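You operate a simulated robot arm through the tools that you are given. There is no shell and no other tool.

Carry out the task below with a simulated two-armed robot. There is one attempt and no reset: what you move stays moved.

## Task
Trim the counter rig till a stroke of its bar reads 150 MM.
Fine: prove it by one full stroke after a zero; the bar ends home.

The check looks at the end state, three seconds after you hand in, the way a careful person would. Anything else that was tipped, shoved, dropped, spilled or broken makes it a failure.

## Robot
Two 7-joint arms with four-finger grippers on one trunk that stands fixed in place. Base frame: the origin is at the foot of the trunk, x ahead of it, y to its left, z up; the work surface is at about z = 860. Readings come in mm, degrees, newtons and seconds.
The left shoulder is at [40, 181, 1154], the right one opposite. With the tool pointing down near the work surface each hand reaches from about 320 to 840 mm from the base axis, measured 20 degrees to its own side. Payload 3.67 kg a hand.
The TCP of each hand is the grasp point between the finger pads, 28 mm short of the fingertips. In the tool frame z runs along the fingers and y along their closing line. The gripper opens to 112 mm; its body begins 73 mm behind the TCP.
Orientation is that of the tool frame in the base frame, as a unit quaternion [w, x, y, z]. With the fingers straight down and closing along the base's y, the tool's x points along the base's -x, its y along +y and its z along -z.

## Interface
- The arms move only by the tool apply_moves. It takes "left_motion", "right_motion" or both (then of equal length, played together; a hand with none holds still); each is a list of rows, each a list of 7 numbers: the gripper command, from -1 (fully open) to 1 (shut), values between in proportion, then the shift along the tool's x, y, z in mm, then the turn, a rotation vector about the tool's x, y, z in degrees. In form: [[claw, dx, dy, dz, wx, wy, wz], ...]. A call has 1 to 20 rows; each row shifts and turns the commanded pose from where the row before left it, along the tool's axes as they then stand. Each row takes 0.2 s and may step no farther than 50 mm and 8.6 degrees from the row before; otherwise, or with a gripper value out of range, the whole call is refused. Where a pose cannot be reached the arm comes as near as it can. A force on the tool above 90 N (or 10 N above the force at the start of the call, whichever is more), or a blocked arm, ends the call early, and 0.2 s more pass. Each finger travels about 72.4 mm/s and halts on what it meets, pressing with about 30 N; the grip force reading is that of the motor and also rises with nothing between the fingers. The clock runs only during rows and for 0.2 s after the last one: add rows that do not move to give the fingers time. The reply holds the time, the measured pose of the TCP, the force on the tool along the base axes, the opening and the grip force, in the units named above and with some noise, with the torque about the TCP (base axes, N m) and any sound that the robot's microphone picked up.
- Cameras (640 x 400 px; columns grow to the right, rows downward): "scene" is now at [105.1, -11.9, 1383]; the picture's right is [-0.24, -0.97, 0.00], its down [-0.61, 0.15, -0.78] and it looks along [0.76, -0.19, -0.63] (base axes); focal length 237 px, centre (320, 200). "left" rides on the left gripper at [60, 18, -104] in its tool frame; the picture's right is [-0.29, 0.96, 0.00], its down [-0.80, -0.24, -0.55] and it looks along [-0.53, -0.16, 0.83] (tool axes); focal length 234 px, centre (320, 200). "right" rides on the right gripper at [60, -18, -104] in its tool frame; the picture's right is [0.29, 0.96, 0.00], its down [-0.80, 0.24, -0.55] and it looks along [-0.53, 0.16, 0.83] (tool axes); focal length 234 px, centre (320, 200). There is no depth. A picture from a camera that has moved, and an enlarged one, comes with that camera's place and axes in the base frame and with its lens. The place of the scene camera against the robot may be out by one fixed shift of up to 12 mm in any direction.
- camera(camera): a new picture of that camera. It takes no simulated time.
- raise_lower(by): moves the trunk up (or, below 0, down) by that many mm; the arms and the scene camera ride with it, the base frame stays. It gives what a move gives, with no picture.
- head_to(pan, tilt): turns the head with the scene camera to pan (to the left, within 86 degrees either way) and tilt (down, from -29 to 69), counted from straight ahead of the robot. It gives what a move gives.
- zoom(camera, box): a new picture of the part [left, top, right, bottom] of that camera's present view, enlarged. It takes no simulated time.
- finish_job(): hands the job in; it is judged then, once.

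Nothing tells you positions but the pictures and the camera data. Unless the task says otherwise, let go and move clear before handing in.

The tools are called after ">>>" as a command line: name --argument value ..., lists and objects as JSON in quotes. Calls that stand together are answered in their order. apply_moves: Moves the arms, as the interface text tells. Its arguments: {"type":"object","properties":{"left_motion":{"type":"array"},"right_motion":{"type":"array"}},"required":[]} The other tools are called the same way: raise_lower (by) moves the trunk up or down; head_to (pan, tilt) turns the head that bears the scene camera; camera (camera) takes a picture; zoom (camera, box) takes an enlarged picture of a part of a camera's view; finish_job () hands the job in.

At the start:

```text
clock: 0.0
left_tcp_pos: [546.6, 147.4, 1234.3]
left_tool_rot: [0.0, -0.001, 1.0, -0.001]
left_ft_force: [0.0, -0.2, 0.1]
left_moment: [0.01, 0.0, 0.0]
left_finger_gap: 111.9
left_grip_force: 0.1
right_tcp_pos: [490.7, -306.7, 1224.0]
right_tool_rot: [0.001, 0.0, 1.0, 0.0]
right_ft_force: [-0.7, -0.5, -0.2]
right_moment: [0.04, -0.07, 0.01]
right_finger_gap: 112.0
right_grip_force: 0.0
trunk travel left (down, up): [-275.0, 239.0]
head pan, tilt (commanded): [-14.2, 38.7]
```

scene: 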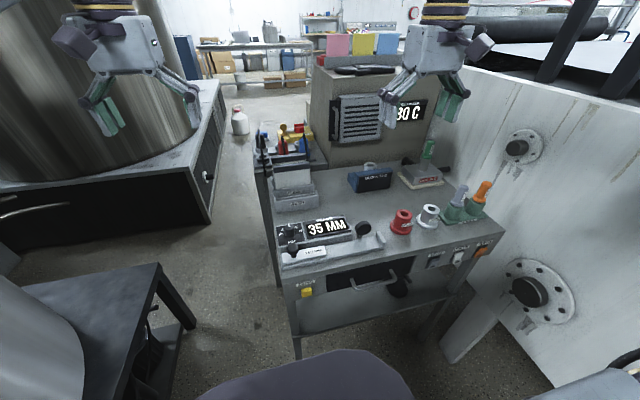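
right: 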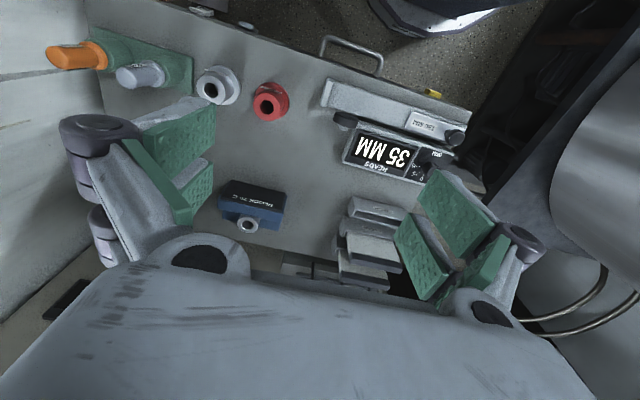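
left: 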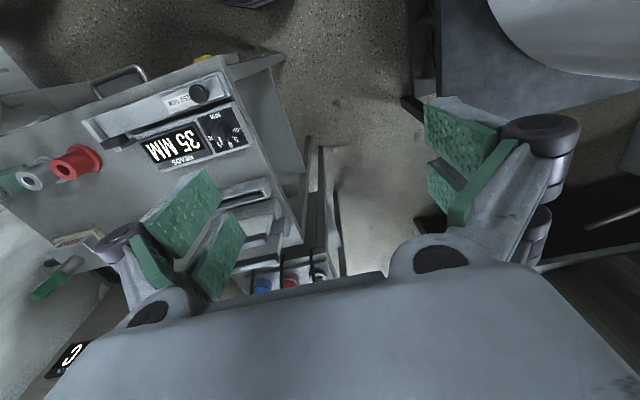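

I see a counter rig on the workbench (display "35 MM", a slide with a knob and a dial). I'll zoom in on its parts to read the labels before moving.

>>> zoom --camera "scene" --box '[260, 200, 400, 290]'

>>> zoom --camera "right" --box '[310, 60, 490, 200]'

>>> zoom --camera "left" --box '[80, 50, 280, 180]'

>>> zoom --camera "scene" --box '[380, 150, 520, 290]'

```text
4.44 times, centred on (330, 245) of scene
camera zoom: at [105.1, -11.9, 1383.0], right [-0.24, -0.97, 0.0], down [-0.61, 0.15, -0.78], along [0.76, -0.19, -0.63], focal length 1052 px, centre (276, 0)
```

zoom: 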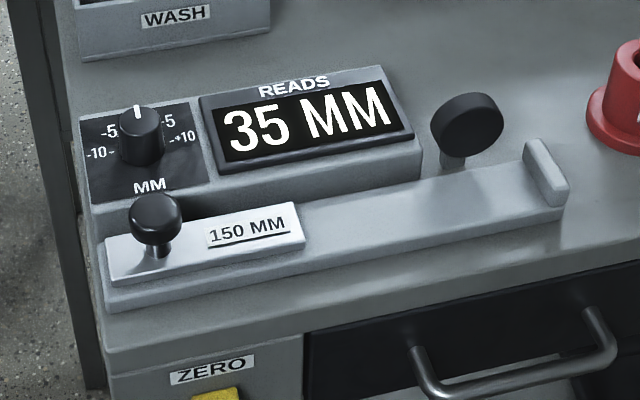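

```text
2.86 times, centred on (400, 130) of right
camera zoom: at [430.5, -323.7, 1326.1], right [-0.29, 0.96, 0.0], down [0.8, 0.24, 0.55], along [0.53, 0.16, -0.83], focal length 669 px, centre (91, 400)
```

zoom: 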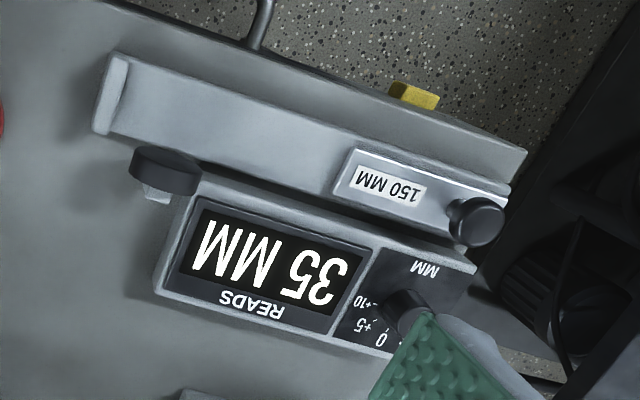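

```text
3.08 times, centred on (180, 115) of left
camera zoom: at [486.9, 166.3, 1337.9], right [0.29, 0.96, 0.0], down [0.8, -0.24, 0.55], along [0.53, -0.16, -0.83], focal length 720 px, centre (751, 462)
```

zoom: 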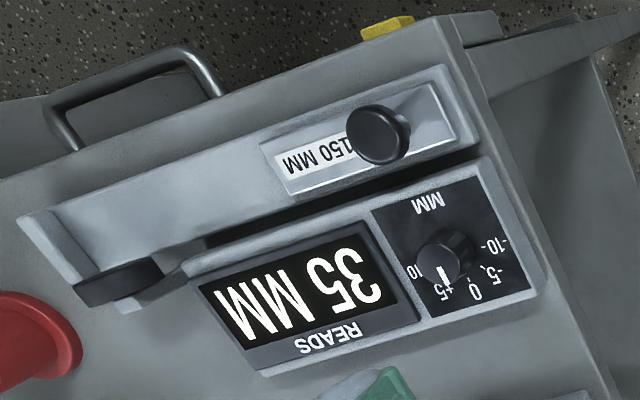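

```text
2.86 times, centred on (450, 220) of scene
camera zoom: at [105.1, -11.9, 1383.0], right [-0.24, -0.97, 0.0], down [-0.61, 0.15, -0.78], along [0.76, -0.19, -0.63], focal length 676 px, centre (-51, 143)
```

zoom: 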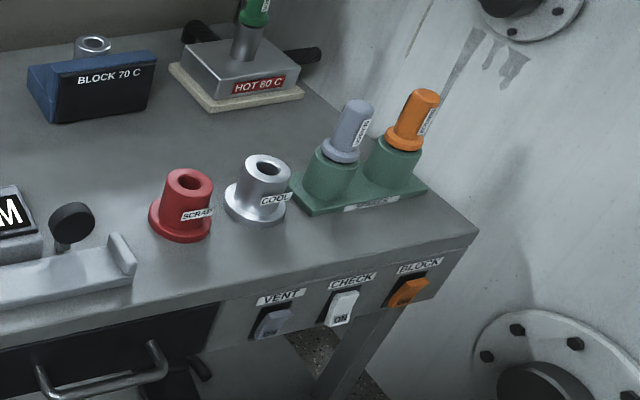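

The rig has a sliding bar with a knob (labelled 150 MM), a trim dial, a READS display and a yellow ZERO button on the bench front. I'll look closer at the dial and the zero button.

>>> zoom --camera "scene" --box '[275, 265, 345, 309]'

>>> zoom --camera "scene" --box '[270, 210, 350, 260]'

>>> zoom --camera "left" --box '[180, 40, 260, 160]'

>>> zoom --camera "scene" --box '[245, 110, 345, 220]'

```text
9.09 times, centred on (310, 287) of scene
camera zoom: at [105.1, -11.9, 1383.0], right [-0.24, -0.97, 0.0], down [-0.61, 0.15, -0.78], along [0.76, -0.19, -0.63], focal length 2152 px, centre (411, -591)
```

zoom: 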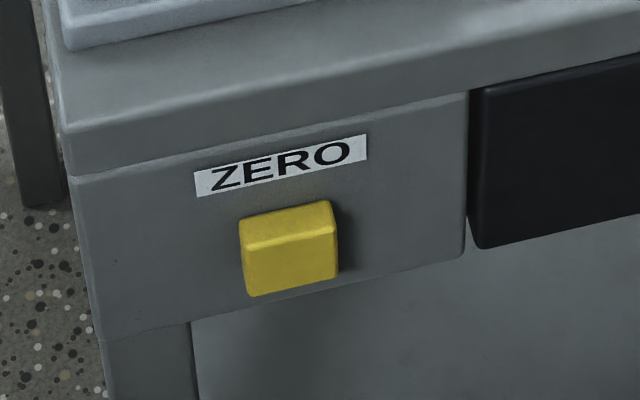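

```text
8.00 times, centred on (310, 235) of scene
camera zoom: at [105.1, -11.9, 1383.0], right [-0.24, -0.97, 0.0], down [-0.61, 0.15, -0.78], along [0.76, -0.19, -0.63], focal length 1893 px, centre (400, -80)
```

zoom: 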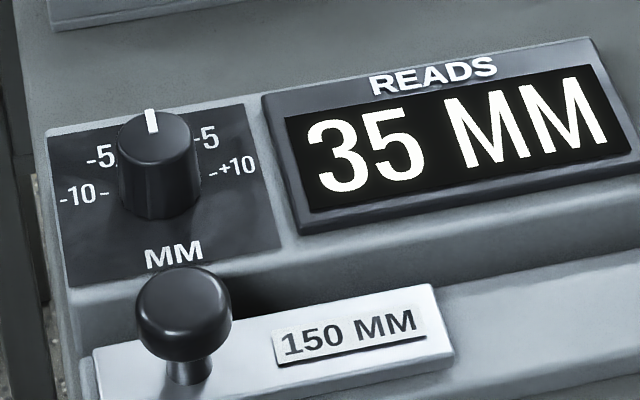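

```text
3.33 times, centred on (220, 100) of left
camera zoom: at [486.9, 166.3, 1337.9], right [0.29, 0.96, 0.0], down [0.8, -0.24, 0.55], along [0.53, -0.16, -0.83], focal length 781 px, centre (653, 533)
```

zoom: 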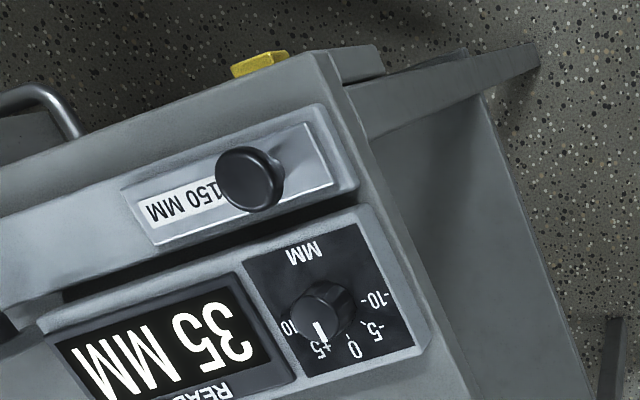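

```text
3.64 times, centred on (295, 165) of scene
camera zoom: at [105.1, -11.9, 1383.0], right [-0.24, -0.97, 0.0], down [-0.61, 0.15, -0.78], along [0.76, -0.19, -0.63], focal length 861 px, centre (411, 327)
```

zoom: 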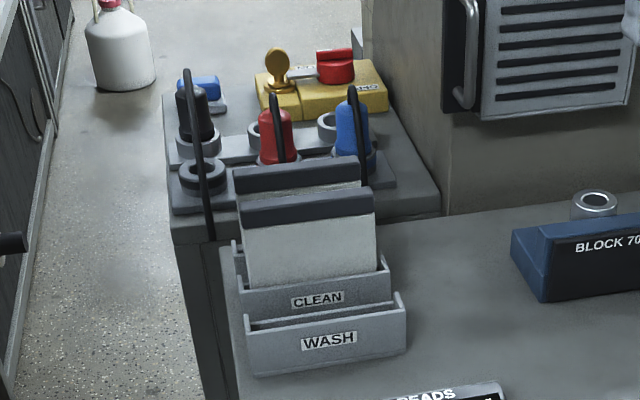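

The pictures agree on the layout: slider knob near [492, -47, 911], trim dial near [563, -58, ~905], ZERO button near [441, -69, 790]. I'll bring the right hand over the rig for a closer look and park the left hand farther out.

>>> apply_moves --left_motion '[[-1, 0, 30, 0, 0, 0, 0], [-1, 0, 30, 0, 0, 0, 0], [-1, 0, 30, 0, 0, 0, 0], [-1, 0, 30, 0, 0, 0, 0], [-1, 0, 0, 0, 0, 0, 0], [-1, 0, 0, 0, 0, 0, 0]]' --right_motion '[[-1, 8, 40, 16, 0, 0, 0], [-1, 8, 40, 16, 0, 0, 0], [-1, 8, 40, 16, 0, 0, 0], [-1, 8, 40, 16, 0, 0, 0], [-1, 8, 40, 16, 0, 0, 0], [-1, 8, 40, 16, 0, 0, 0]]'

>>> camera --camera "right"

>>> camera --camera "scene"

```text
clock: 1.4
left_tcp_pos: [548.5, 267.9, 1232.9]
left_tool_rot: [-0.001, 0.0, 1.0, 0.0]
left_ft_force: [-0.4, 0.2, 0.3]
left_moment: [-0.01, 0.02, 0.01]
left_finger_gap: 112.0
left_grip_force: 0.2
right_tcp_pos: [443.6, -64.8, 1129.3]
right_tool_rot: [0.0, 0.0, 1.0, -0.001]
right_ft_force: [-1.1, 0.0, 1.1]
right_moment: [-0.05, 0.01, 0.0]
right_finger_gap: 111.9
right_grip_force: 0.0
trunk travel left (down, up): [-275.0, 239.0]
head pan, tilt (commanded): [-14.2, 38.7]
```

```text
taken
camera right: at [384.6, -82.4, 1231.0], right [-0.29, 0.96, 0.0], down [0.8, 0.24, 0.55], along [0.53, 0.16, -0.83], focal length 234 px, centre (320, 200)
```

right: 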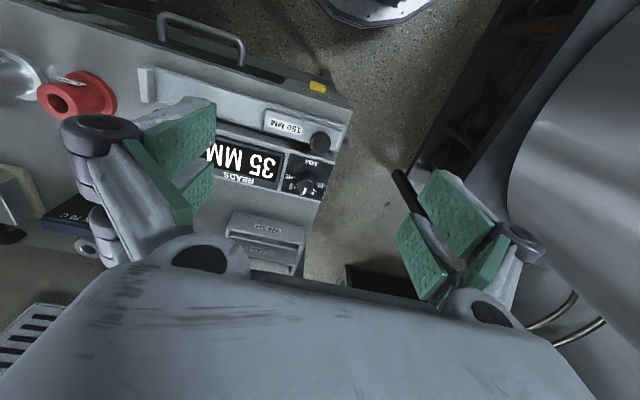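

```text
taken
camera scene: at [106.6, -11.1, 1382.8], right [-0.24, -0.97, 0.0], down [-0.61, 0.15, -0.78], along [0.76, -0.19, -0.63], focal length 237 px, centre (320, 200)
```

scene: 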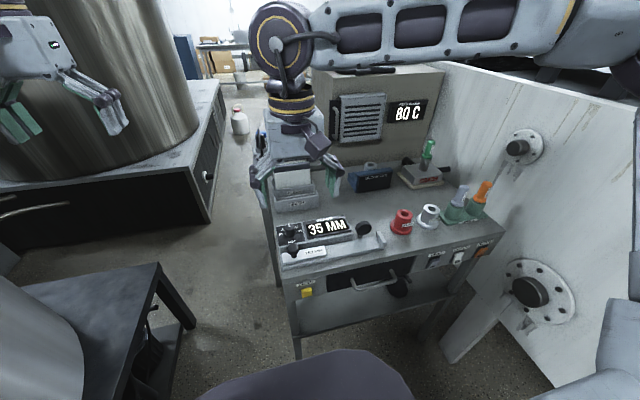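

The right camera now sees the rig between the fingers. I'll zoom in there to fix the knob and dial positions and see the wheel.

>>> zoom --camera "right" --box '[200, 60, 360, 220]'

>>> zoom --camera "scene" --box '[335, 210, 395, 260]'

>>> zoom --camera "right" --box '[255, 120, 335, 210]'

```text
2.50 times, centred on (280, 140) of right
camera zoom: at [384.6, -82.4, 1231.0], right [-0.29, 0.96, 0.0], down [0.8, 0.24, 0.55], along [0.53, 0.16, -0.83], focal length 585 px, centre (420, 350)
```

zoom: 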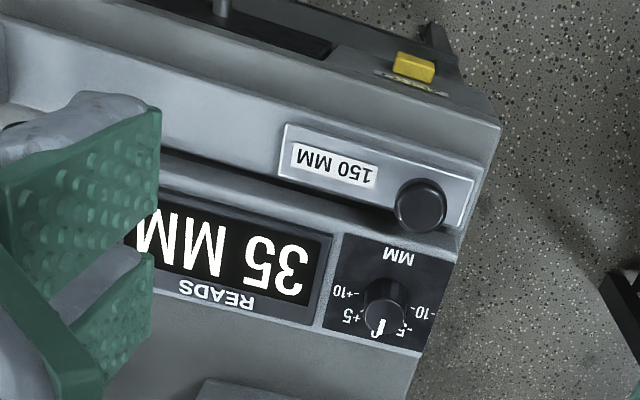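

```text
8.00 times, centred on (365, 235) of scene
camera zoom: at [106.6, -11.1, 1382.8], right [-0.24, -0.97, 0.0], down [-0.61, 0.15, -0.78], along [0.76, -0.19, -0.63], focal length 1893 px, centre (-40, -80)
```

zoom: 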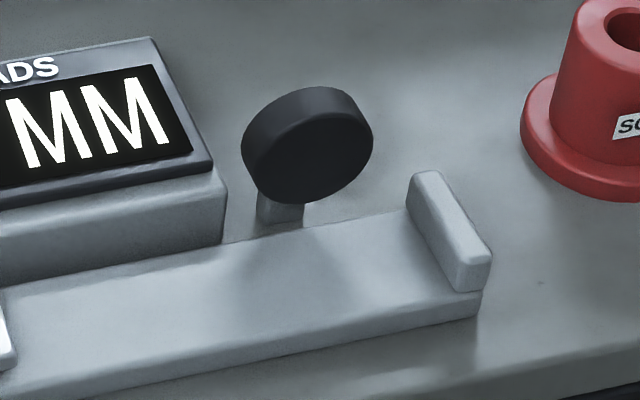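

```text
4.44 times, centred on (295, 165) of right
camera zoom: at [384.6, -82.4, 1231.0], right [-0.29, 0.96, 0.0], down [0.8, 0.24, 0.55], along [0.53, 0.16, -0.83], focal length 1041 px, centre (431, 356)
```

zoom: 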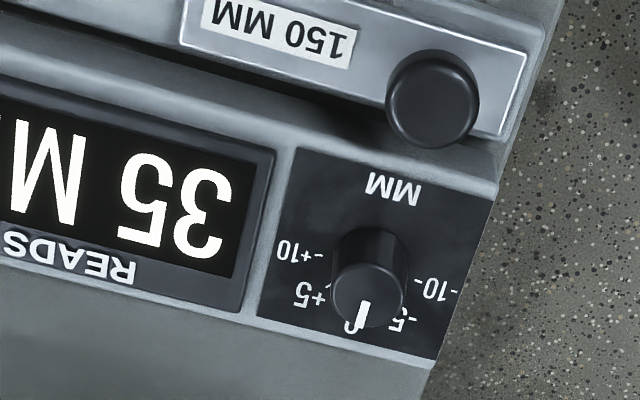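

The bar runs along base y (stroke towards -y) and the dial points at 0. Before lowering a hand to the ZERO button, I'll tilt the head down to check what stands between the trunk and the bench.

>>> head_to --pan -8 --tilt 62

>>> camera --camera "scene"

```text
clock: 2.3
left_tcp_pos: [546.7, 267.9, 1234.8]
left_tool_rot: [0.0, -0.001, 1.0, -0.001]
left_ft_force: [0.4, -0.1, -0.1]
left_moment: [0.01, 0.01, 0.02]
left_finger_gap: 111.9
left_grip_force: 0.0
right_tcp_pos: [443.7, -67.2, 1128.7]
right_tool_rot: [0.002, 0.001, 1.0, 0.0]
right_ft_force: [-0.1, 0.0, 0.0]
right_moment: [0.01, 0.0, 0.03]
right_finger_gap: 111.8
right_grip_force: 0.1
trunk travel left (down, up): [-275.0, 239.0]
head pan, tilt (commanded): [-8.0, 62.0]
```

```text
taken
camera scene: at [85.4, 0.0, 1352.1], right [-0.14, -0.99, 0.0], down [-0.87, 0.12, -0.47], along [0.47, -0.07, -0.88], focal length 237 px, centre (320, 200)
```

scene: 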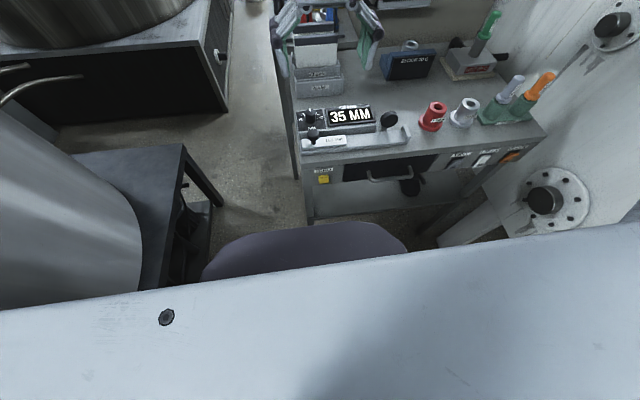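

Only the robot's own low base sits in front of the bench, so the way to the ZERO button is free. I'll pull the right hand back, shut the fingers, tilt it 30° forward and descend partway in front of the button.

>>> apply_moves --right_motion '[[1, 48, 0, 0, 0, 0, 0], [1, 48, 0, 0, 0, 0, 0], [1, 0, 0, 0, 0, -7.5, 0], [1, 0, 0, 0, 0, -7.5, 0], [1, 0, 0, 0, 0, -7.5, 0], [1, 0, 0, 0, 0, -7.5, 0], [1, 22.5, 0, 39, 0, 0, 0], [1, 22.5, 0, 39, 0, 0, 0], [1, 22.5, 0, 39, 0, 0, 0], [1, 22.5, 0, 39, 0, 0, 0], [1, 0, 0, 0, 0, 0, 0]]'

>>> head_to --pan -10 --tilt 48

>>> camera --camera "right"

>>> camera --camera "scene"

```text
clock: 4.7
left_tcp_pos: [548.1, 266.5, 1233.5]
left_tool_rot: [0.0, -0.001, 1.0, 0.0]
left_ft_force: [1.1, 0.6, 1.3]
left_moment: [0.05, -0.01, -0.04]
left_finger_gap: 112.1
left_grip_force: 0.0
right_tcp_pos: [364.8, -48.6, 962.4]
right_tool_rot: [0.259, 0.0, 0.966, -0.001]
right_ft_force: [0.3, -0.5, 1.0]
right_moment: [0.03, 0.02, -0.01]
right_finger_gap: 0.0
right_grip_force: 30.2
right hand out of reach, approached as far as the arm can: row 8, 9, 10
trunk travel left (down, up): [-275.0, 239.0]
head pan, tilt (commanded): [-8.0, 62.0]
```

```text
clock: 5.4
left_tcp_pos: [547.6, 266.7, 1233.4]
left_tool_rot: [0.0, -0.001, 1.0, 0.0]
left_ft_force: [0.9, -0.4, -0.7]
left_moment: [0.0, 0.02, -0.01]
left_finger_gap: 111.8
left_grip_force: 0.0
right_tcp_pos: [364.4, -48.2, 964.8]
right_tool_rot: [0.259, 0.0, 0.966, -0.001]
right_ft_force: [-0.4, 0.8, -0.4]
right_moment: [0.0, 0.0, -0.03]
right_finger_gap: 0.0
right_grip_force: 30.6
trunk travel left (down, up): [-275.0, 239.0]
head pan, tilt (commanded): [-10.0, 48.0]
```

```text
taken
camera right: at [261.3, -64.8, 1022.1], right [-0.25, 0.96, -0.15], down [0.41, 0.24, 0.88], along [0.88, 0.16, -0.46], focal length 234 px, centre (320, 200)
```

right: 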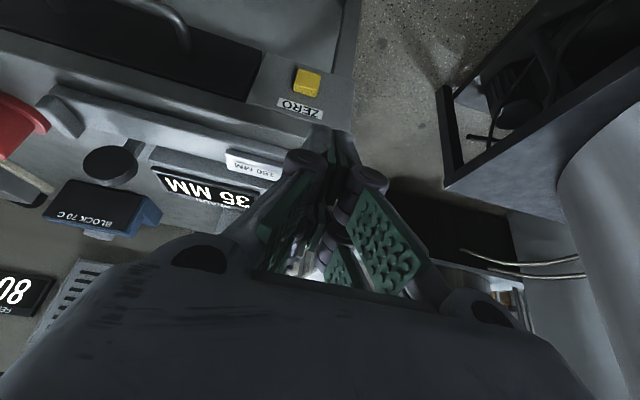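

```text
taken
camera scene: at [99.1, -4.4, 1369.5], right [-0.17, -0.98, 0.0], down [-0.73, 0.13, -0.67], along [0.66, -0.12, -0.74], focal length 237 px, centre (320, 200)
```

scene: 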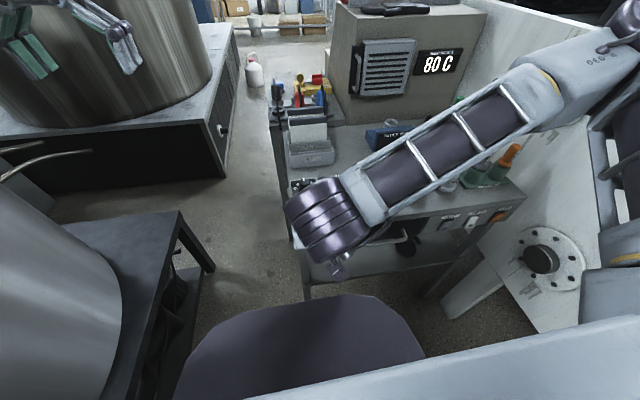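

The 30° pose is beyond the arm's low reach, so I'd lower the trunk. First I check the surroundings of the left arm, since it rides along.

>>> head_to --pan 50 --tilt 35

>>> camera --camera "scene"

>>> head_to --pan -60 --tilt 35

>>> camera --camera "scene"

>>> camera --camera "left"

```text
clock: 6.7
left_tcp_pos: [546.8, 267.3, 1232.8]
left_tool_rot: [0.0, -0.001, 1.0, 0.0]
left_ft_force: [-0.5, -0.6, -0.3]
left_moment: [-0.01, 0.01, 0.03]
left_finger_gap: 111.9
left_grip_force: 0.1
right_tcp_pos: [365.0, -48.7, 962.5]
right_tool_rot: [0.26, -0.001, 0.966, 0.0]
right_ft_force: [0.2, 0.1, -0.6]
right_moment: [-0.02, 0.02, 0.02]
right_finger_gap: 0.2
right_grip_force: 29.7
trunk travel left (down, up): [-275.0, 239.0]
head pan, tilt (commanded): [50.0, 35.0]
```

```text
taken
camera scene: at [78.4, 76.6, 1388.6], right [0.77, -0.64, 0.0], down [-0.37, -0.44, -0.82], along [0.53, 0.63, -0.57], focal length 237 px, centre (320, 200)
```

scene: 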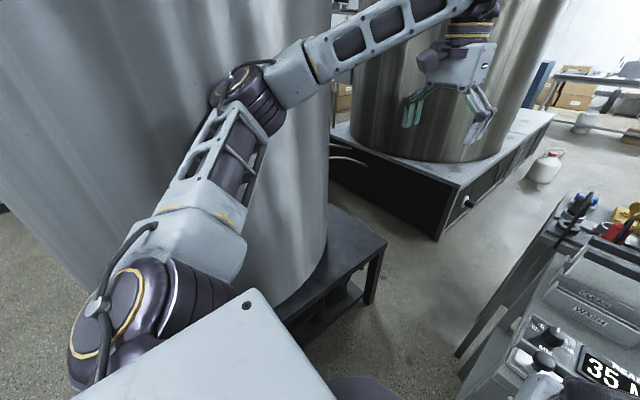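

```text
clock: 8.6
left_tcp_pos: [545.8, 267.9, 1234.5]
left_tool_rot: [0.0, 0.0, 1.0, 0.0]
left_ft_force: [0.3, 0.1, -0.1]
left_moment: [0.02, 0.01, 0.0]
left_finger_gap: 111.6
left_grip_force: 0.0
right_tcp_pos: [365.9, -48.2, 964.0]
right_tool_rot: [0.259, 0.0, 0.966, -0.001]
right_ft_force: [-0.1, -0.2, -0.1]
right_moment: [0.01, -0.02, 0.0]
right_finger_gap: 0.1
right_grip_force: 29.7
trunk travel left (down, up): [-275.0, 239.0]
head pan, tilt (commanded): [-60.0, 35.0]
```

```text
taken
camera scene: at [65.9, -67.0, 1388.6], right [-0.87, -0.5, 0.0], down [-0.29, 0.5, -0.82], along [0.41, -0.71, -0.57], focal length 237 px, centre (320, 200)
```

scene: 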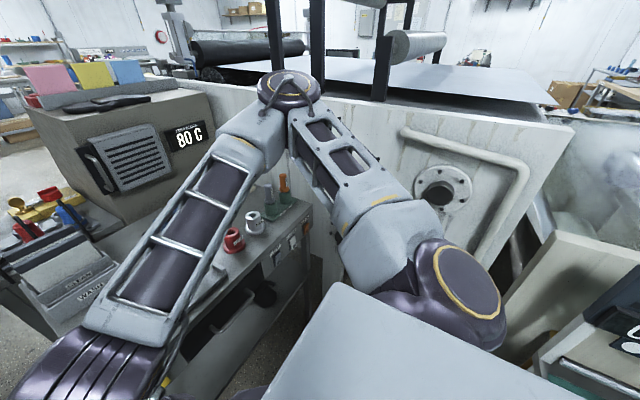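

```text
taken
camera left: at [487.8, 285.5, 1337.9], right [0.29, 0.96, 0.0], down [0.8, -0.24, 0.55], along [0.53, -0.16, -0.83], focal length 234 px, centre (320, 200)
```

left: 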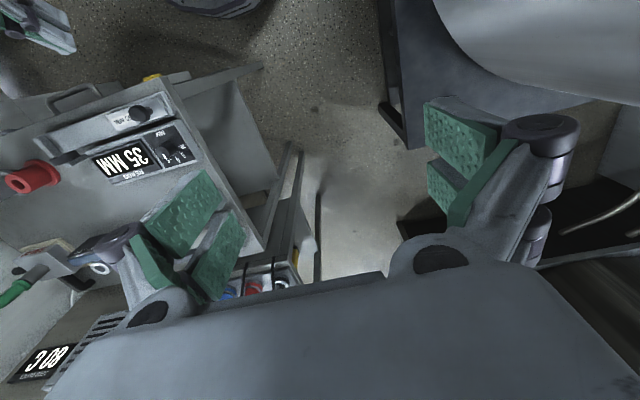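

The surroundings are clear straight below both arms and the tank and walls stay beside them. I'll lower the trunk in two steps.

>>> raise_lower --by -80

>>> head_to --pan -12 --tilt 42

>>> camera --camera "right"

>>> camera --camera "scene"

```text
clock: 9.8
left_tcp_pos: [546.3, 268.0, 1154.3]
left_tool_rot: [0.0, -0.001, 1.0, -0.001]
left_ft_force: [0.0, 0.2, 0.6]
left_moment: [-0.02, 0.0, -0.02]
left_finger_gap: 112.2
left_grip_force: 0.1
right_tcp_pos: [365.8, -48.9, 881.8]
right_tool_rot: [0.26, 0.0, 0.966, -0.001]
right_ft_force: [-0.7, 0.4, -0.1]
right_moment: [0.01, -0.05, -0.01]
right_finger_gap: 0.0
right_grip_force: 29.6
trunk travel left (down, up): [-195.0, 319.0]
head pan, tilt (commanded): [-60.0, 35.0]
```

```text
clock: 10.9
left_tcp_pos: [547.9, 267.8, 1154.6]
left_tool_rot: [0.001, -0.001, 1.0, 0.0]
left_ft_force: [1.5, 0.1, 0.2]
left_moment: [-0.01, 0.02, -0.01]
left_finger_gap: 112.0
left_grip_force: 0.0
right_tcp_pos: [363.3, -48.5, 883.9]
right_tool_rot: [0.258, 0.0, 0.966, 0.0]
right_ft_force: [-0.2, -0.5, 0.7]
right_moment: [0.0, -0.05, 0.01]
right_finger_gap: 0.3
right_grip_force: 30.3
trunk travel left (down, up): [-195.0, 319.0]
head pan, tilt (commanded): [-12.0, 42.0]
```

```text
taken
camera right: at [261.3, -64.9, 942.4], right [-0.25, 0.96, -0.14], down [0.41, 0.24, 0.88], along [0.88, 0.16, -0.46], focal length 234 px, centre (320, 200)
```

right: 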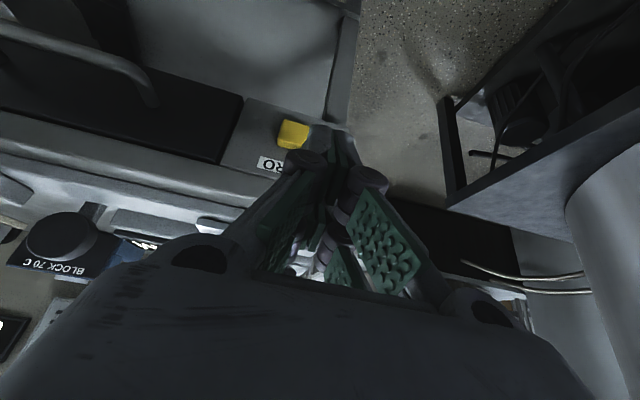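

```text
taken
camera scene: at [103.5, -8.3, 1298.7], right [-0.21, -0.98, 0.0], down [-0.65, 0.14, -0.74], along [0.73, -0.15, -0.67], focal length 237 px, centre (320, 200)
```

scene: 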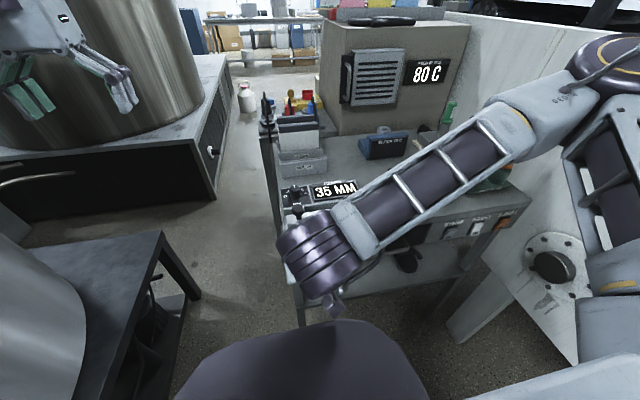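

The button lies where I reckoned (front centre ≈ [435, -69, 789]). I want to know whether the dark rounded shape below rides with the trunk, so I'll look again with the same head pose as before.

>>> head_to --pan -8 --tilt 62

>>> camera --camera "scene"

```text
clock: 11.8
left_tcp_pos: [547.3, 268.0, 1155.7]
left_tool_rot: [0.0, -0.001, 1.0, 0.0]
left_ft_force: [-0.1, 0.4, -0.5]
left_moment: [0.0, -0.02, -0.02]
left_finger_gap: 112.1
left_grip_force: 0.1
right_tcp_pos: [364.0, -49.1, 882.5]
right_tool_rot: [0.258, 0.0, 0.966, 0.0]
right_ft_force: [-0.2, 0.6, 0.1]
right_moment: [0.02, 0.01, -0.01]
right_finger_gap: 0.1
right_grip_force: 30.1
trunk travel left (down, up): [-195.0, 319.0]
head pan, tilt (commanded): [-8.0, 62.0]
```

```text
taken
camera scene: at [85.5, 0.2, 1272.6], right [-0.14, -0.99, 0.0], down [-0.87, 0.12, -0.47], along [0.47, -0.07, -0.88], focal length 237 px, centre (320, 200)
```

scene: 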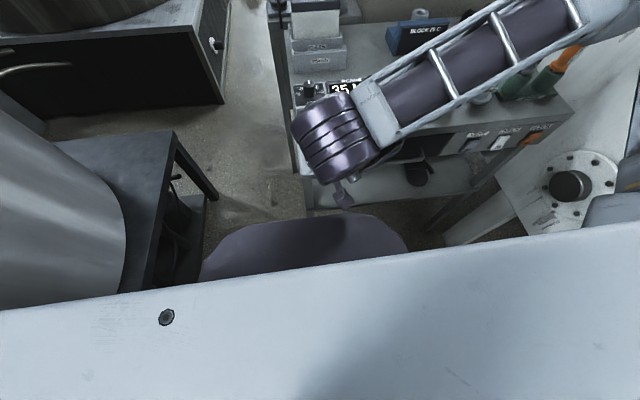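

>>> zoom --camera "scene" --box '[180, 160, 440, 300]'

>>> head_to --pan -8 --tilt 40

>>> camera --camera "scene"

```text
2.46 times, centred on (310, 230) of scene
camera zoom: at [85.5, 0.2, 1272.6], right [-0.14, -0.99, 0.0], down [-0.87, 0.12, -0.47], along [0.47, -0.07, -0.88], focal length 583 px, centre (345, 126)
```

zoom: 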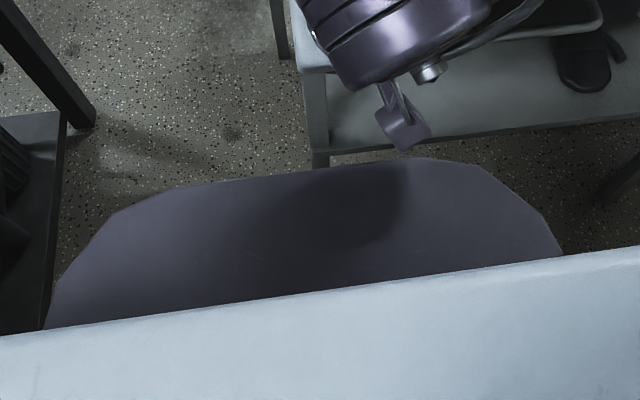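

```text
clock: 12.6
left_tcp_pos: [547.6, 268.2, 1153.3]
left_tool_rot: [0.0, -0.001, 1.0, 0.0]
left_ft_force: [-0.7, 0.0, -0.2]
left_moment: [0.01, 0.0, 0.02]
left_finger_gap: 112.0
left_grip_force: 0.1
right_tcp_pos: [365.4, -48.5, 882.6]
right_tool_rot: [0.259, -0.001, 0.966, 0.0]
right_ft_force: [-0.4, 0.0, 0.4]
right_moment: [-0.02, 0.01, 0.03]
right_finger_gap: 0.0
right_grip_force: 29.9
trunk travel left (down, up): [-195.0, 319.0]
head pan, tilt (commanded): [-8.0, 40.0]
```

```text
taken
camera scene: at [105.9, -2.6, 1301.5], right [-0.14, -0.99, 0.0], down [-0.64, 0.09, -0.77], along [0.76, -0.11, -0.64], focal length 237 px, centre (320, 200)
```

scene: 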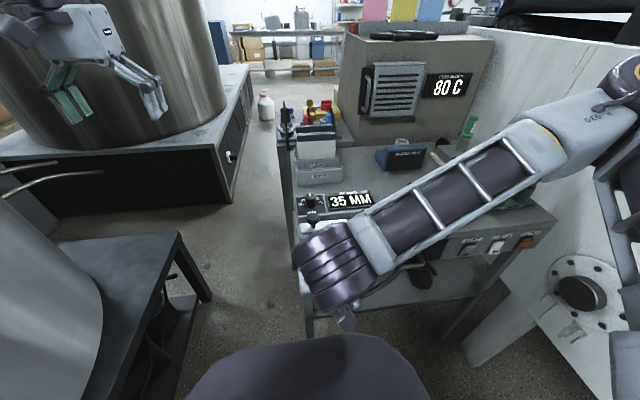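

I can't yet tell how high that dark base part reaches. I'll tilt the free left hand back so its camera looks down toward the trunk foot.

>>> apply_moves --left_motion '[[-1, 0, 0, 0, 0, 8, 0], [-1, 0, 0, 0, 0, 8, 0], [-1, 0, 0, 0, 0, 8, 0], [-1, 0, 0, 0, 0, 8, 0], [-1, 0, 0, 0, 0, 8, 0], [-1, 0, 0, 0, 0, 8, 0], [-1, 0, 0, 0, 0, 0, 0]]'

>>> camera --camera "left"

```text
clock: 14.2
left_tcp_pos: [542.1, 265.8, 1147.8]
left_tool_rot: [-0.239, -0.001, 0.971, -0.001]
left_ft_force: [0.4, 0.5, -0.4]
left_moment: [-0.02, 0.03, 0.02]
left_finger_gap: 111.8
left_grip_force: 0.1
left hand out of reach, approached as far as the arm can: row 4, 5, 6
right_tcp_pos: [364.8, -47.3, 882.8]
right_tool_rot: [0.259, 0.0, 0.966, -0.001]
right_ft_force: [-0.6, 0.7, -0.7]
right_moment: [-0.03, -0.01, 0.01]
right_finger_gap: 0.1
right_grip_force: 30.0
trunk travel left (down, up): [-195.0, 319.0]
head pan, tilt (commanded): [-8.0, 40.0]
```

```text
taken
camera left: at [537.8, 285.1, 1267.1], right [0.25, 0.96, -0.14], down [0.96, -0.24, 0.12], along [0.08, -0.16, -0.98], focal length 234 px, centre (320, 200)
```

left: 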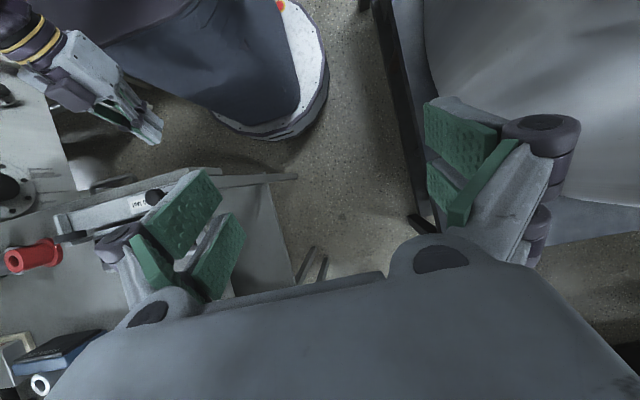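

>>> zoom --camera "left" --box '[0, 0, 340, 215]'

```text
1.86 times, centred on (170, 108) of left
camera zoom: at [537.8, 285.1, 1267.1], right [0.25, 0.96, -0.14], down [0.96, -0.24, 0.12], along [0.08, -0.16, -0.98], focal length 436 px, centre (599, 372)
```

zoom: 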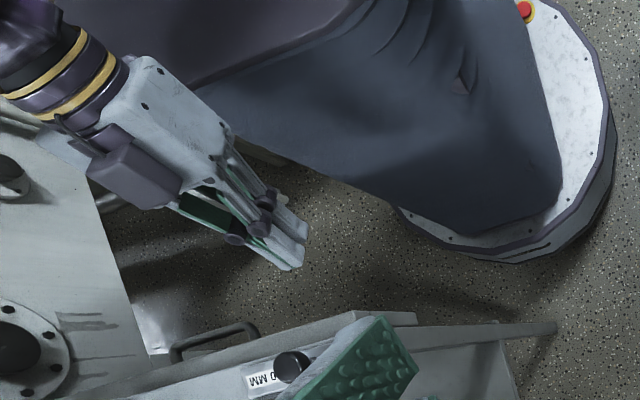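

The body's lip stands close behind the right hand, so I'll use a smaller tilt (15°) and keep the hand further forward. I restore the left hand upright too, then lower the trunk more.

>>> apply_moves --left_motion '[[-1, 0, 0, 0, 0, -8, 0], [-1, 0, 0, 0, 0, -8, 0], [-1, 0, 0, 0, 0, -8, 0], [-1, 0, 0, 0, 0, 0, 0]]' --right_motion '[[1, -8.7, -11, 5, 0, 7.5, 0], [1, 0, -11, 0, 0, 7.5, 0], [1, 0, 0, 0, 0, 0, 0], [1, 0, 0, 0, 0, 0, 0]]'

>>> raise_lower --by -60

>>> camera --camera "right"

>>> camera --camera "scene"

>>> camera --camera "left"

```text
clock: 15.2
left_tcp_pos: [542.5, 265.7, 1147.5]
left_tool_rot: [-0.031, -0.001, 1.0, -0.001]
left_ft_force: [0.3, -0.1, -0.5]
left_moment: [0.0, 0.02, -0.01]
left_finger_gap: 112.1
left_grip_force: 0.0
right_tcp_pos: [374.7, -70.5, 883.2]
right_tool_rot: [0.129, 0.0, 0.992, 0.0]
right_ft_force: [0.4, -0.6, 0.4]
right_moment: [0.0, -0.03, 0.01]
right_finger_gap: 0.0
right_grip_force: 30.1
trunk travel left (down, up): [-195.0, 319.0]
head pan, tilt (commanded): [-8.0, 40.0]
```

```text
clock: 16.2
left_tcp_pos: [541.8, 265.6, 1087.7]
left_tool_rot: [-0.032, 0.0, 0.999, -0.001]
left_ft_force: [-1.1, 0.1, 0.5]
left_moment: [-0.02, -0.01, -0.02]
left_finger_gap: 112.1
left_grip_force: 0.0
right_tcp_pos: [373.7, -69.3, 823.7]
right_tool_rot: [0.131, 0.0, 0.991, 0.0]
right_ft_force: [0.1, -0.1, 0.3]
right_moment: [0.0, 0.02, 0.0]
right_finger_gap: 0.1
right_grip_force: 29.7
trunk travel left (down, up): [-135.0, 379.0]
head pan, tilt (commanded): [-8.0, 40.0]
```

```text
taken
camera right: at [289.7, -86.5, 907.2], right [-0.28, 0.96, -0.08], down [0.63, 0.24, 0.74], along [0.73, 0.16, -0.67], focal length 234 px, centre (320, 200)
```

right: 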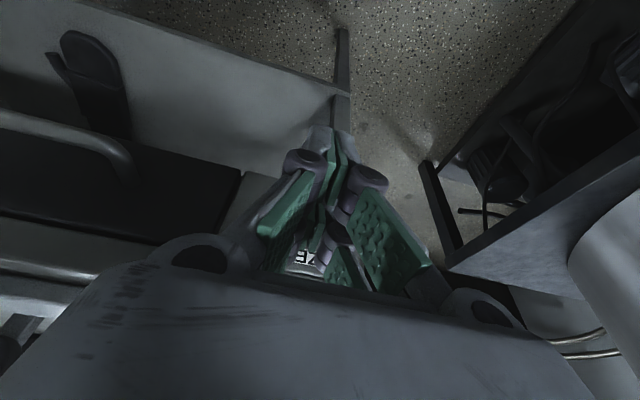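

```text
taken
camera scene: at [105.7, -2.7, 1241.0], right [-0.14, -0.99, 0.0], down [-0.64, 0.09, -0.77], along [0.76, -0.11, -0.64], focal length 237 px, centre (320, 200)
```

scene: 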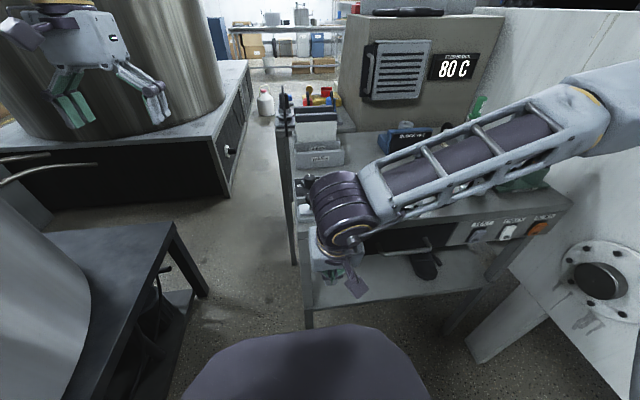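

```text
taken
camera left: at [489.4, 282.9, 1194.9], right [0.28, 0.96, -0.02], down [0.83, -0.24, 0.5], along [0.48, -0.16, -0.86], focal length 234 px, centre (320, 200)
```

left: 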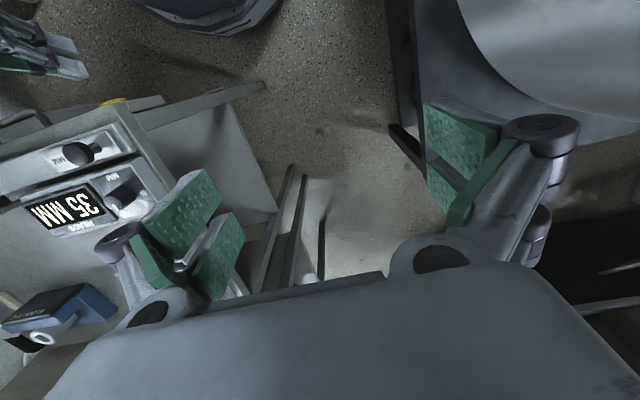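

The base shape stays fixed well below the hand, and the left camera sees both the display and the yellow button. Now I lower a little and creep forward to the button.

>>> apply_moves --right_motion '[[1, 4.1, 0, 15.5, 0, 0, 0], [1, -7, 0, 1.9, 0, 0, 0], [1, -7, 0, 1.9, 0, 0, 0], [1, 0, 0, 0, 0, 0, 0], [1, 0, 0, 0, 0, 0, 0]]'

>>> zoom --camera "left" --box '[0, 0, 200, 240]'

>>> zoom --camera "right" --box '[220, 110, 420, 300]'

>>> zoom --camera "scene" --box '[280, 180, 420, 320]'

```text
clock: 17.4
left_tcp_pos: [542.1, 265.0, 1087.5]
left_tool_rot: [-0.032, -0.002, 0.999, 0.0]
left_ft_force: [-0.7, -0.5, -0.1]
left_moment: [0.03, 0.01, 0.04]
left_finger_gap: 112.2
left_grip_force: 0.1
right_tcp_pos: [389.5, -70.9, 806.6]
right_tool_rot: [0.131, 0.0, 0.991, 0.0]
right_ft_force: [0.9, 0.1, -0.1]
right_moment: [0.01, -0.02, -0.02]
right_finger_gap: 0.1
right_grip_force: 29.9
trunk travel left (down, up): [-135.0, 379.0]
head pan, tilt (commanded): [-8.0, 40.0]
```

```text
1.67 times, centred on (100, 120) of left
camera zoom: at [489.7, 283.0, 1194.6], right [0.28, 0.96, -0.02], down [0.83, -0.24, 0.5], along [0.48, -0.16, -0.86], focal length 390 px, centre (687, 333)
```

zoom: 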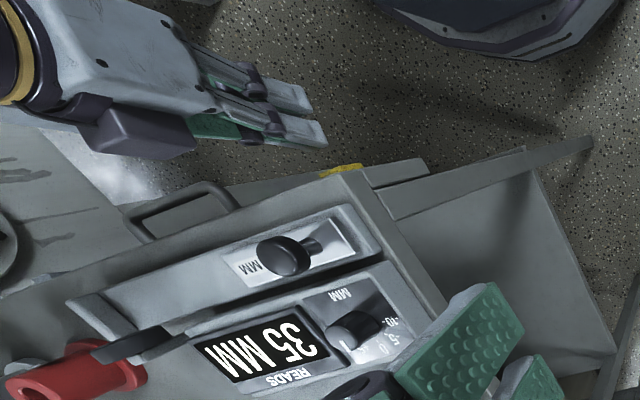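

```text
2.11 times, centred on (320, 205) of right
camera zoom: at [305.6, -86.4, 891.3], right [-0.28, 0.96, -0.08], down [0.63, 0.24, 0.74], along [0.73, 0.16, -0.67], focal length 493 px, centre (320, 190)
```

zoom: 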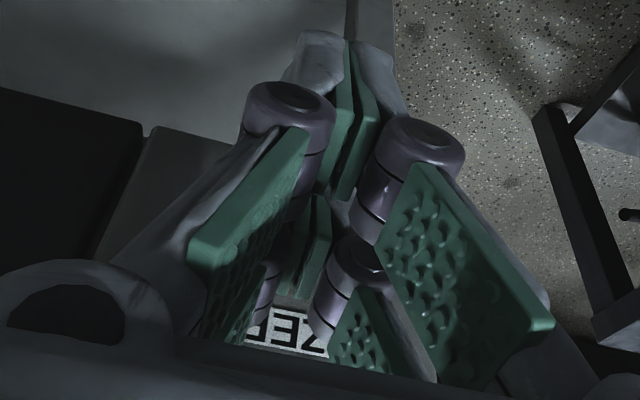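

```text
2.86 times, centred on (350, 250) of scene
camera zoom: at [106.0, -2.6, 1241.0], right [-0.14, -0.99, 0.0], down [-0.64, 0.09, -0.77], along [0.76, -0.11, -0.64], focal length 676 px, centre (234, 57)
```

zoom: 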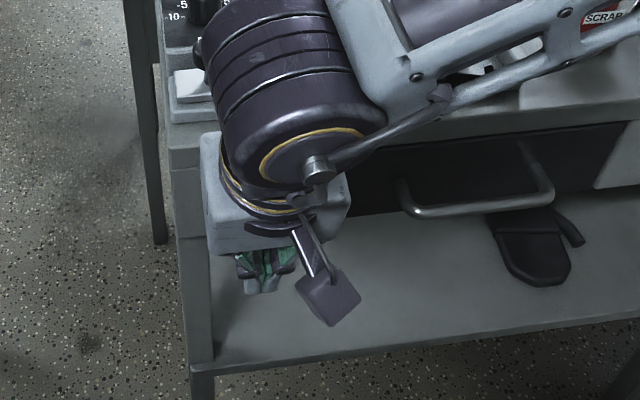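

The fingertips stand just short of the button. I'll creep forward in small steps and watch the force.

>>> apply_moves --right_motion '[[1, -2.9, 0, 0.8, 0, 0, 0], [1, -2.9, 0, 0.8, 0, 0, 0], [1, -2.9, 0, 0.8, 0, 0, 0], [1, 0, 0, 0, 0, 0, 0]]'

>>> zoom --camera "left" --box '[0, 0, 200, 240]'

```text
clock: 18.4
left_tcp_pos: [542.2, 265.4, 1087.7]
left_tool_rot: [-0.033, -0.002, 0.999, -0.001]
left_ft_force: [0.8, 0.5, -0.2]
left_moment: [-0.03, 0.02, 0.01]
left_finger_gap: 111.9
left_grip_force: 0.1
right_tcp_pos: [398.3, -71.4, 807.1]
right_tool_rot: [0.131, 0.0, 0.991, -0.001]
right_ft_force: [0.8, -0.4, 0.1]
right_moment: [0.01, 0.02, 0.0]
right_finger_gap: 0.0
right_grip_force: 29.9
trunk travel left (down, up): [-135.0, 379.0]
head pan, tilt (commanded): [-8.0, 40.0]
```

```text
1.67 times, centred on (100, 120) of left
camera zoom: at [489.6, 283.0, 1194.7], right [0.28, 0.96, -0.02], down [0.83, -0.24, 0.5], along [0.48, -0.16, -0.86], focal length 390 px, centre (687, 333)
```

zoom: 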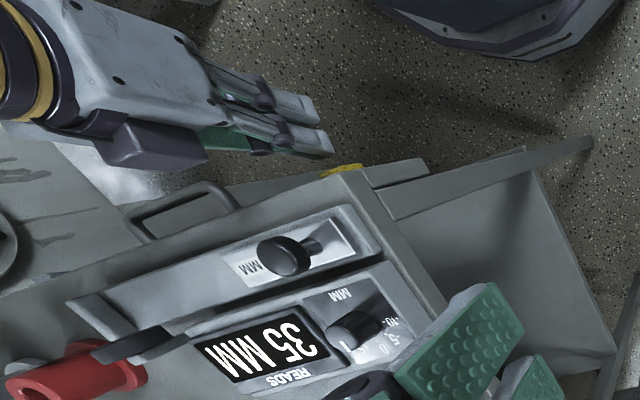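

No contact yet; I keep creeping forward.

>>> apply_moves --right_motion '[[1, -2.9, 0, 0.8, 0, 0, 0], [1, -1.93, 0, 0.52, 0, 0, 0], [1, -1.93, 0, 0.52, 0, 0, 0], [1, 0, 0, 0, 0, 0, 0]]'

>>> zoom --camera "left" --box '[0, 0, 200, 240]'

```text
clock: 19.4
left_tcp_pos: [542.3, 264.5, 1087.6]
left_tool_rot: [-0.032, -0.002, 0.999, -0.001]
left_ft_force: [-0.4, 0.1, -0.2]
left_moment: [0.0, -0.01, 0.0]
left_finger_gap: 112.1
left_grip_force: 0.0
right_tcp_pos: [404.8, -70.0, 806.6]
right_tool_rot: [0.13, 0.0, 0.991, 0.001]
right_ft_force: [-0.1, -0.4, 0.6]
right_moment: [-0.02, -0.03, 0.01]
right_finger_gap: 0.0
right_grip_force: 29.9
trunk travel left (down, up): [-135.0, 379.0]
head pan, tilt (commanded): [-8.0, 40.0]
```

```text
1.67 times, centred on (100, 120) of left
camera zoom: at [489.5, 283.0, 1194.7], right [0.28, 0.96, -0.02], down [0.83, -0.24, 0.5], along [0.48, -0.16, -0.86], focal length 390 px, centre (687, 333)
```

zoom: 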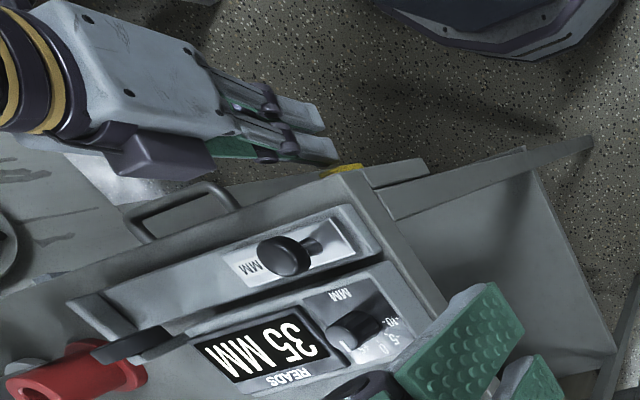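

>>> apply_moves --right_motion '[[1, -1.93, 0, 0.52, 0, 0, 0], [1, -1.93, 0, 0.52, 0, 0, 0], [1, 0, 0, 0, 0, 0, 0]]'

>>> zoom --camera "left" --box '[0, 50, 160, 240]'

>>> zoom --camera "right" --box '[260, 160, 380, 290]'

```text
clock: 20.2
left_tcp_pos: [541.7, 264.0, 1087.2]
left_tool_rot: [-0.032, -0.001, 0.999, -0.001]
left_ft_force: [0.1, 0.0, 0.2]
left_moment: [0.02, 0.02, 0.01]
left_finger_gap: 111.8
left_grip_force: 0.0
right_tcp_pos: [408.1, -70.0, 806.5]
right_tool_rot: [0.13, 0.0, 0.991, -0.002]
right_ft_force: [0.4, 0.2, 0.4]
right_moment: [-0.03, -0.02, -0.01]
right_finger_gap: 0.0
right_grip_force: 30.4
trunk travel left (down, up): [-135.0, 379.0]
head pan, tilt (commanded): [-8.0, 40.0]
```

```text
2.11 times, centred on (80, 145) of left
camera zoom: at [489.6, 283.0, 1194.7], right [0.28, 0.96, -0.02], down [0.83, -0.24, 0.5], along [0.48, -0.16, -0.86], focal length 493 px, centre (825, 316)
```

zoom: 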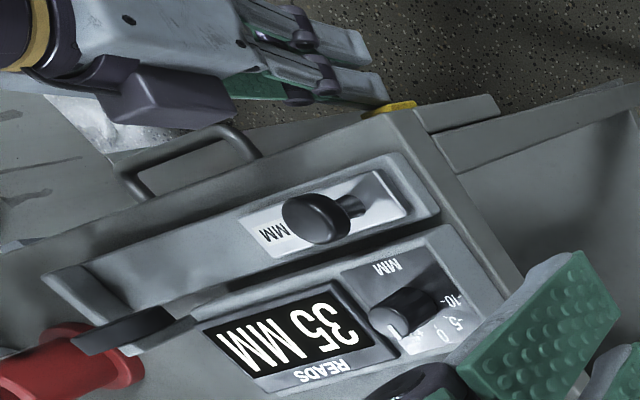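

```text
3.08 times, centred on (320, 225) of right
camera zoom: at [323.4, -86.6, 890.1], right [-0.28, 0.96, -0.08], down [0.63, 0.24, 0.74], along [0.73, 0.16, -0.67], focal length 720 px, centre (320, 123)
```

zoom: 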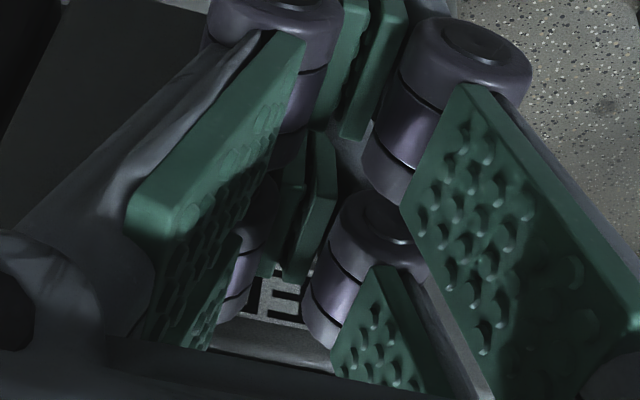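

>>> apply_moves --right_motion '[[1, -1.93, 0, 0.52, 0, 0, 0], [1, -1.93, 0, 0.52, 0, 0, 0], [1, 0, 0, 0, 0, 0, 0]]'

>>> zoom --camera "left" --box '[0, 50, 160, 240]'

```text
clock: 21.0
left_tcp_pos: [542.3, 265.7, 1087.7]
left_tool_rot: [-0.032, -0.002, 0.999, -0.001]
left_ft_force: [0.4, -0.6, -0.4]
left_moment: [-0.02, -0.03, -0.01]
left_finger_gap: 112.0
left_grip_force: 0.0
right_tcp_pos: [412.2, -70.9, 807.9]
right_tool_rot: [0.131, 0.0, 0.991, -0.001]
right_ft_force: [-2.8, -1.2, -2.2]
right_moment: [-0.04, 0.07, -0.03]
right_finger_gap: 6.0
right_grip_force: 35.1
trunk travel left (down, up): [-135.0, 379.0]
head pan, tilt (commanded): [-8.0, 40.0]
heard: click
```

```text
2.11 times, centred on (80, 145) of left
camera zoom: at [489.4, 282.9, 1194.8], right [0.28, 0.96, -0.02], down [0.83, -0.24, 0.5], along [0.48, -0.16, -0.86], focal length 493 px, centre (825, 316)
```

zoom: 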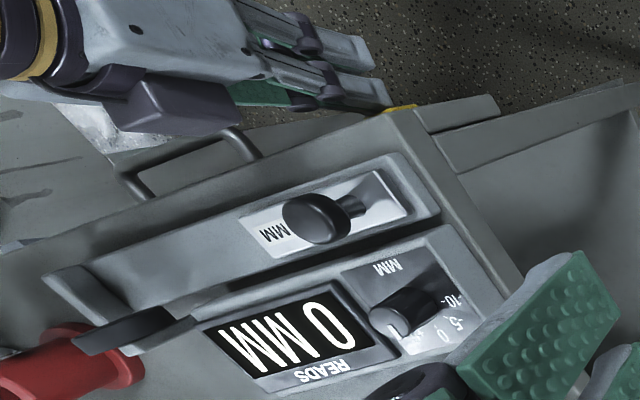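

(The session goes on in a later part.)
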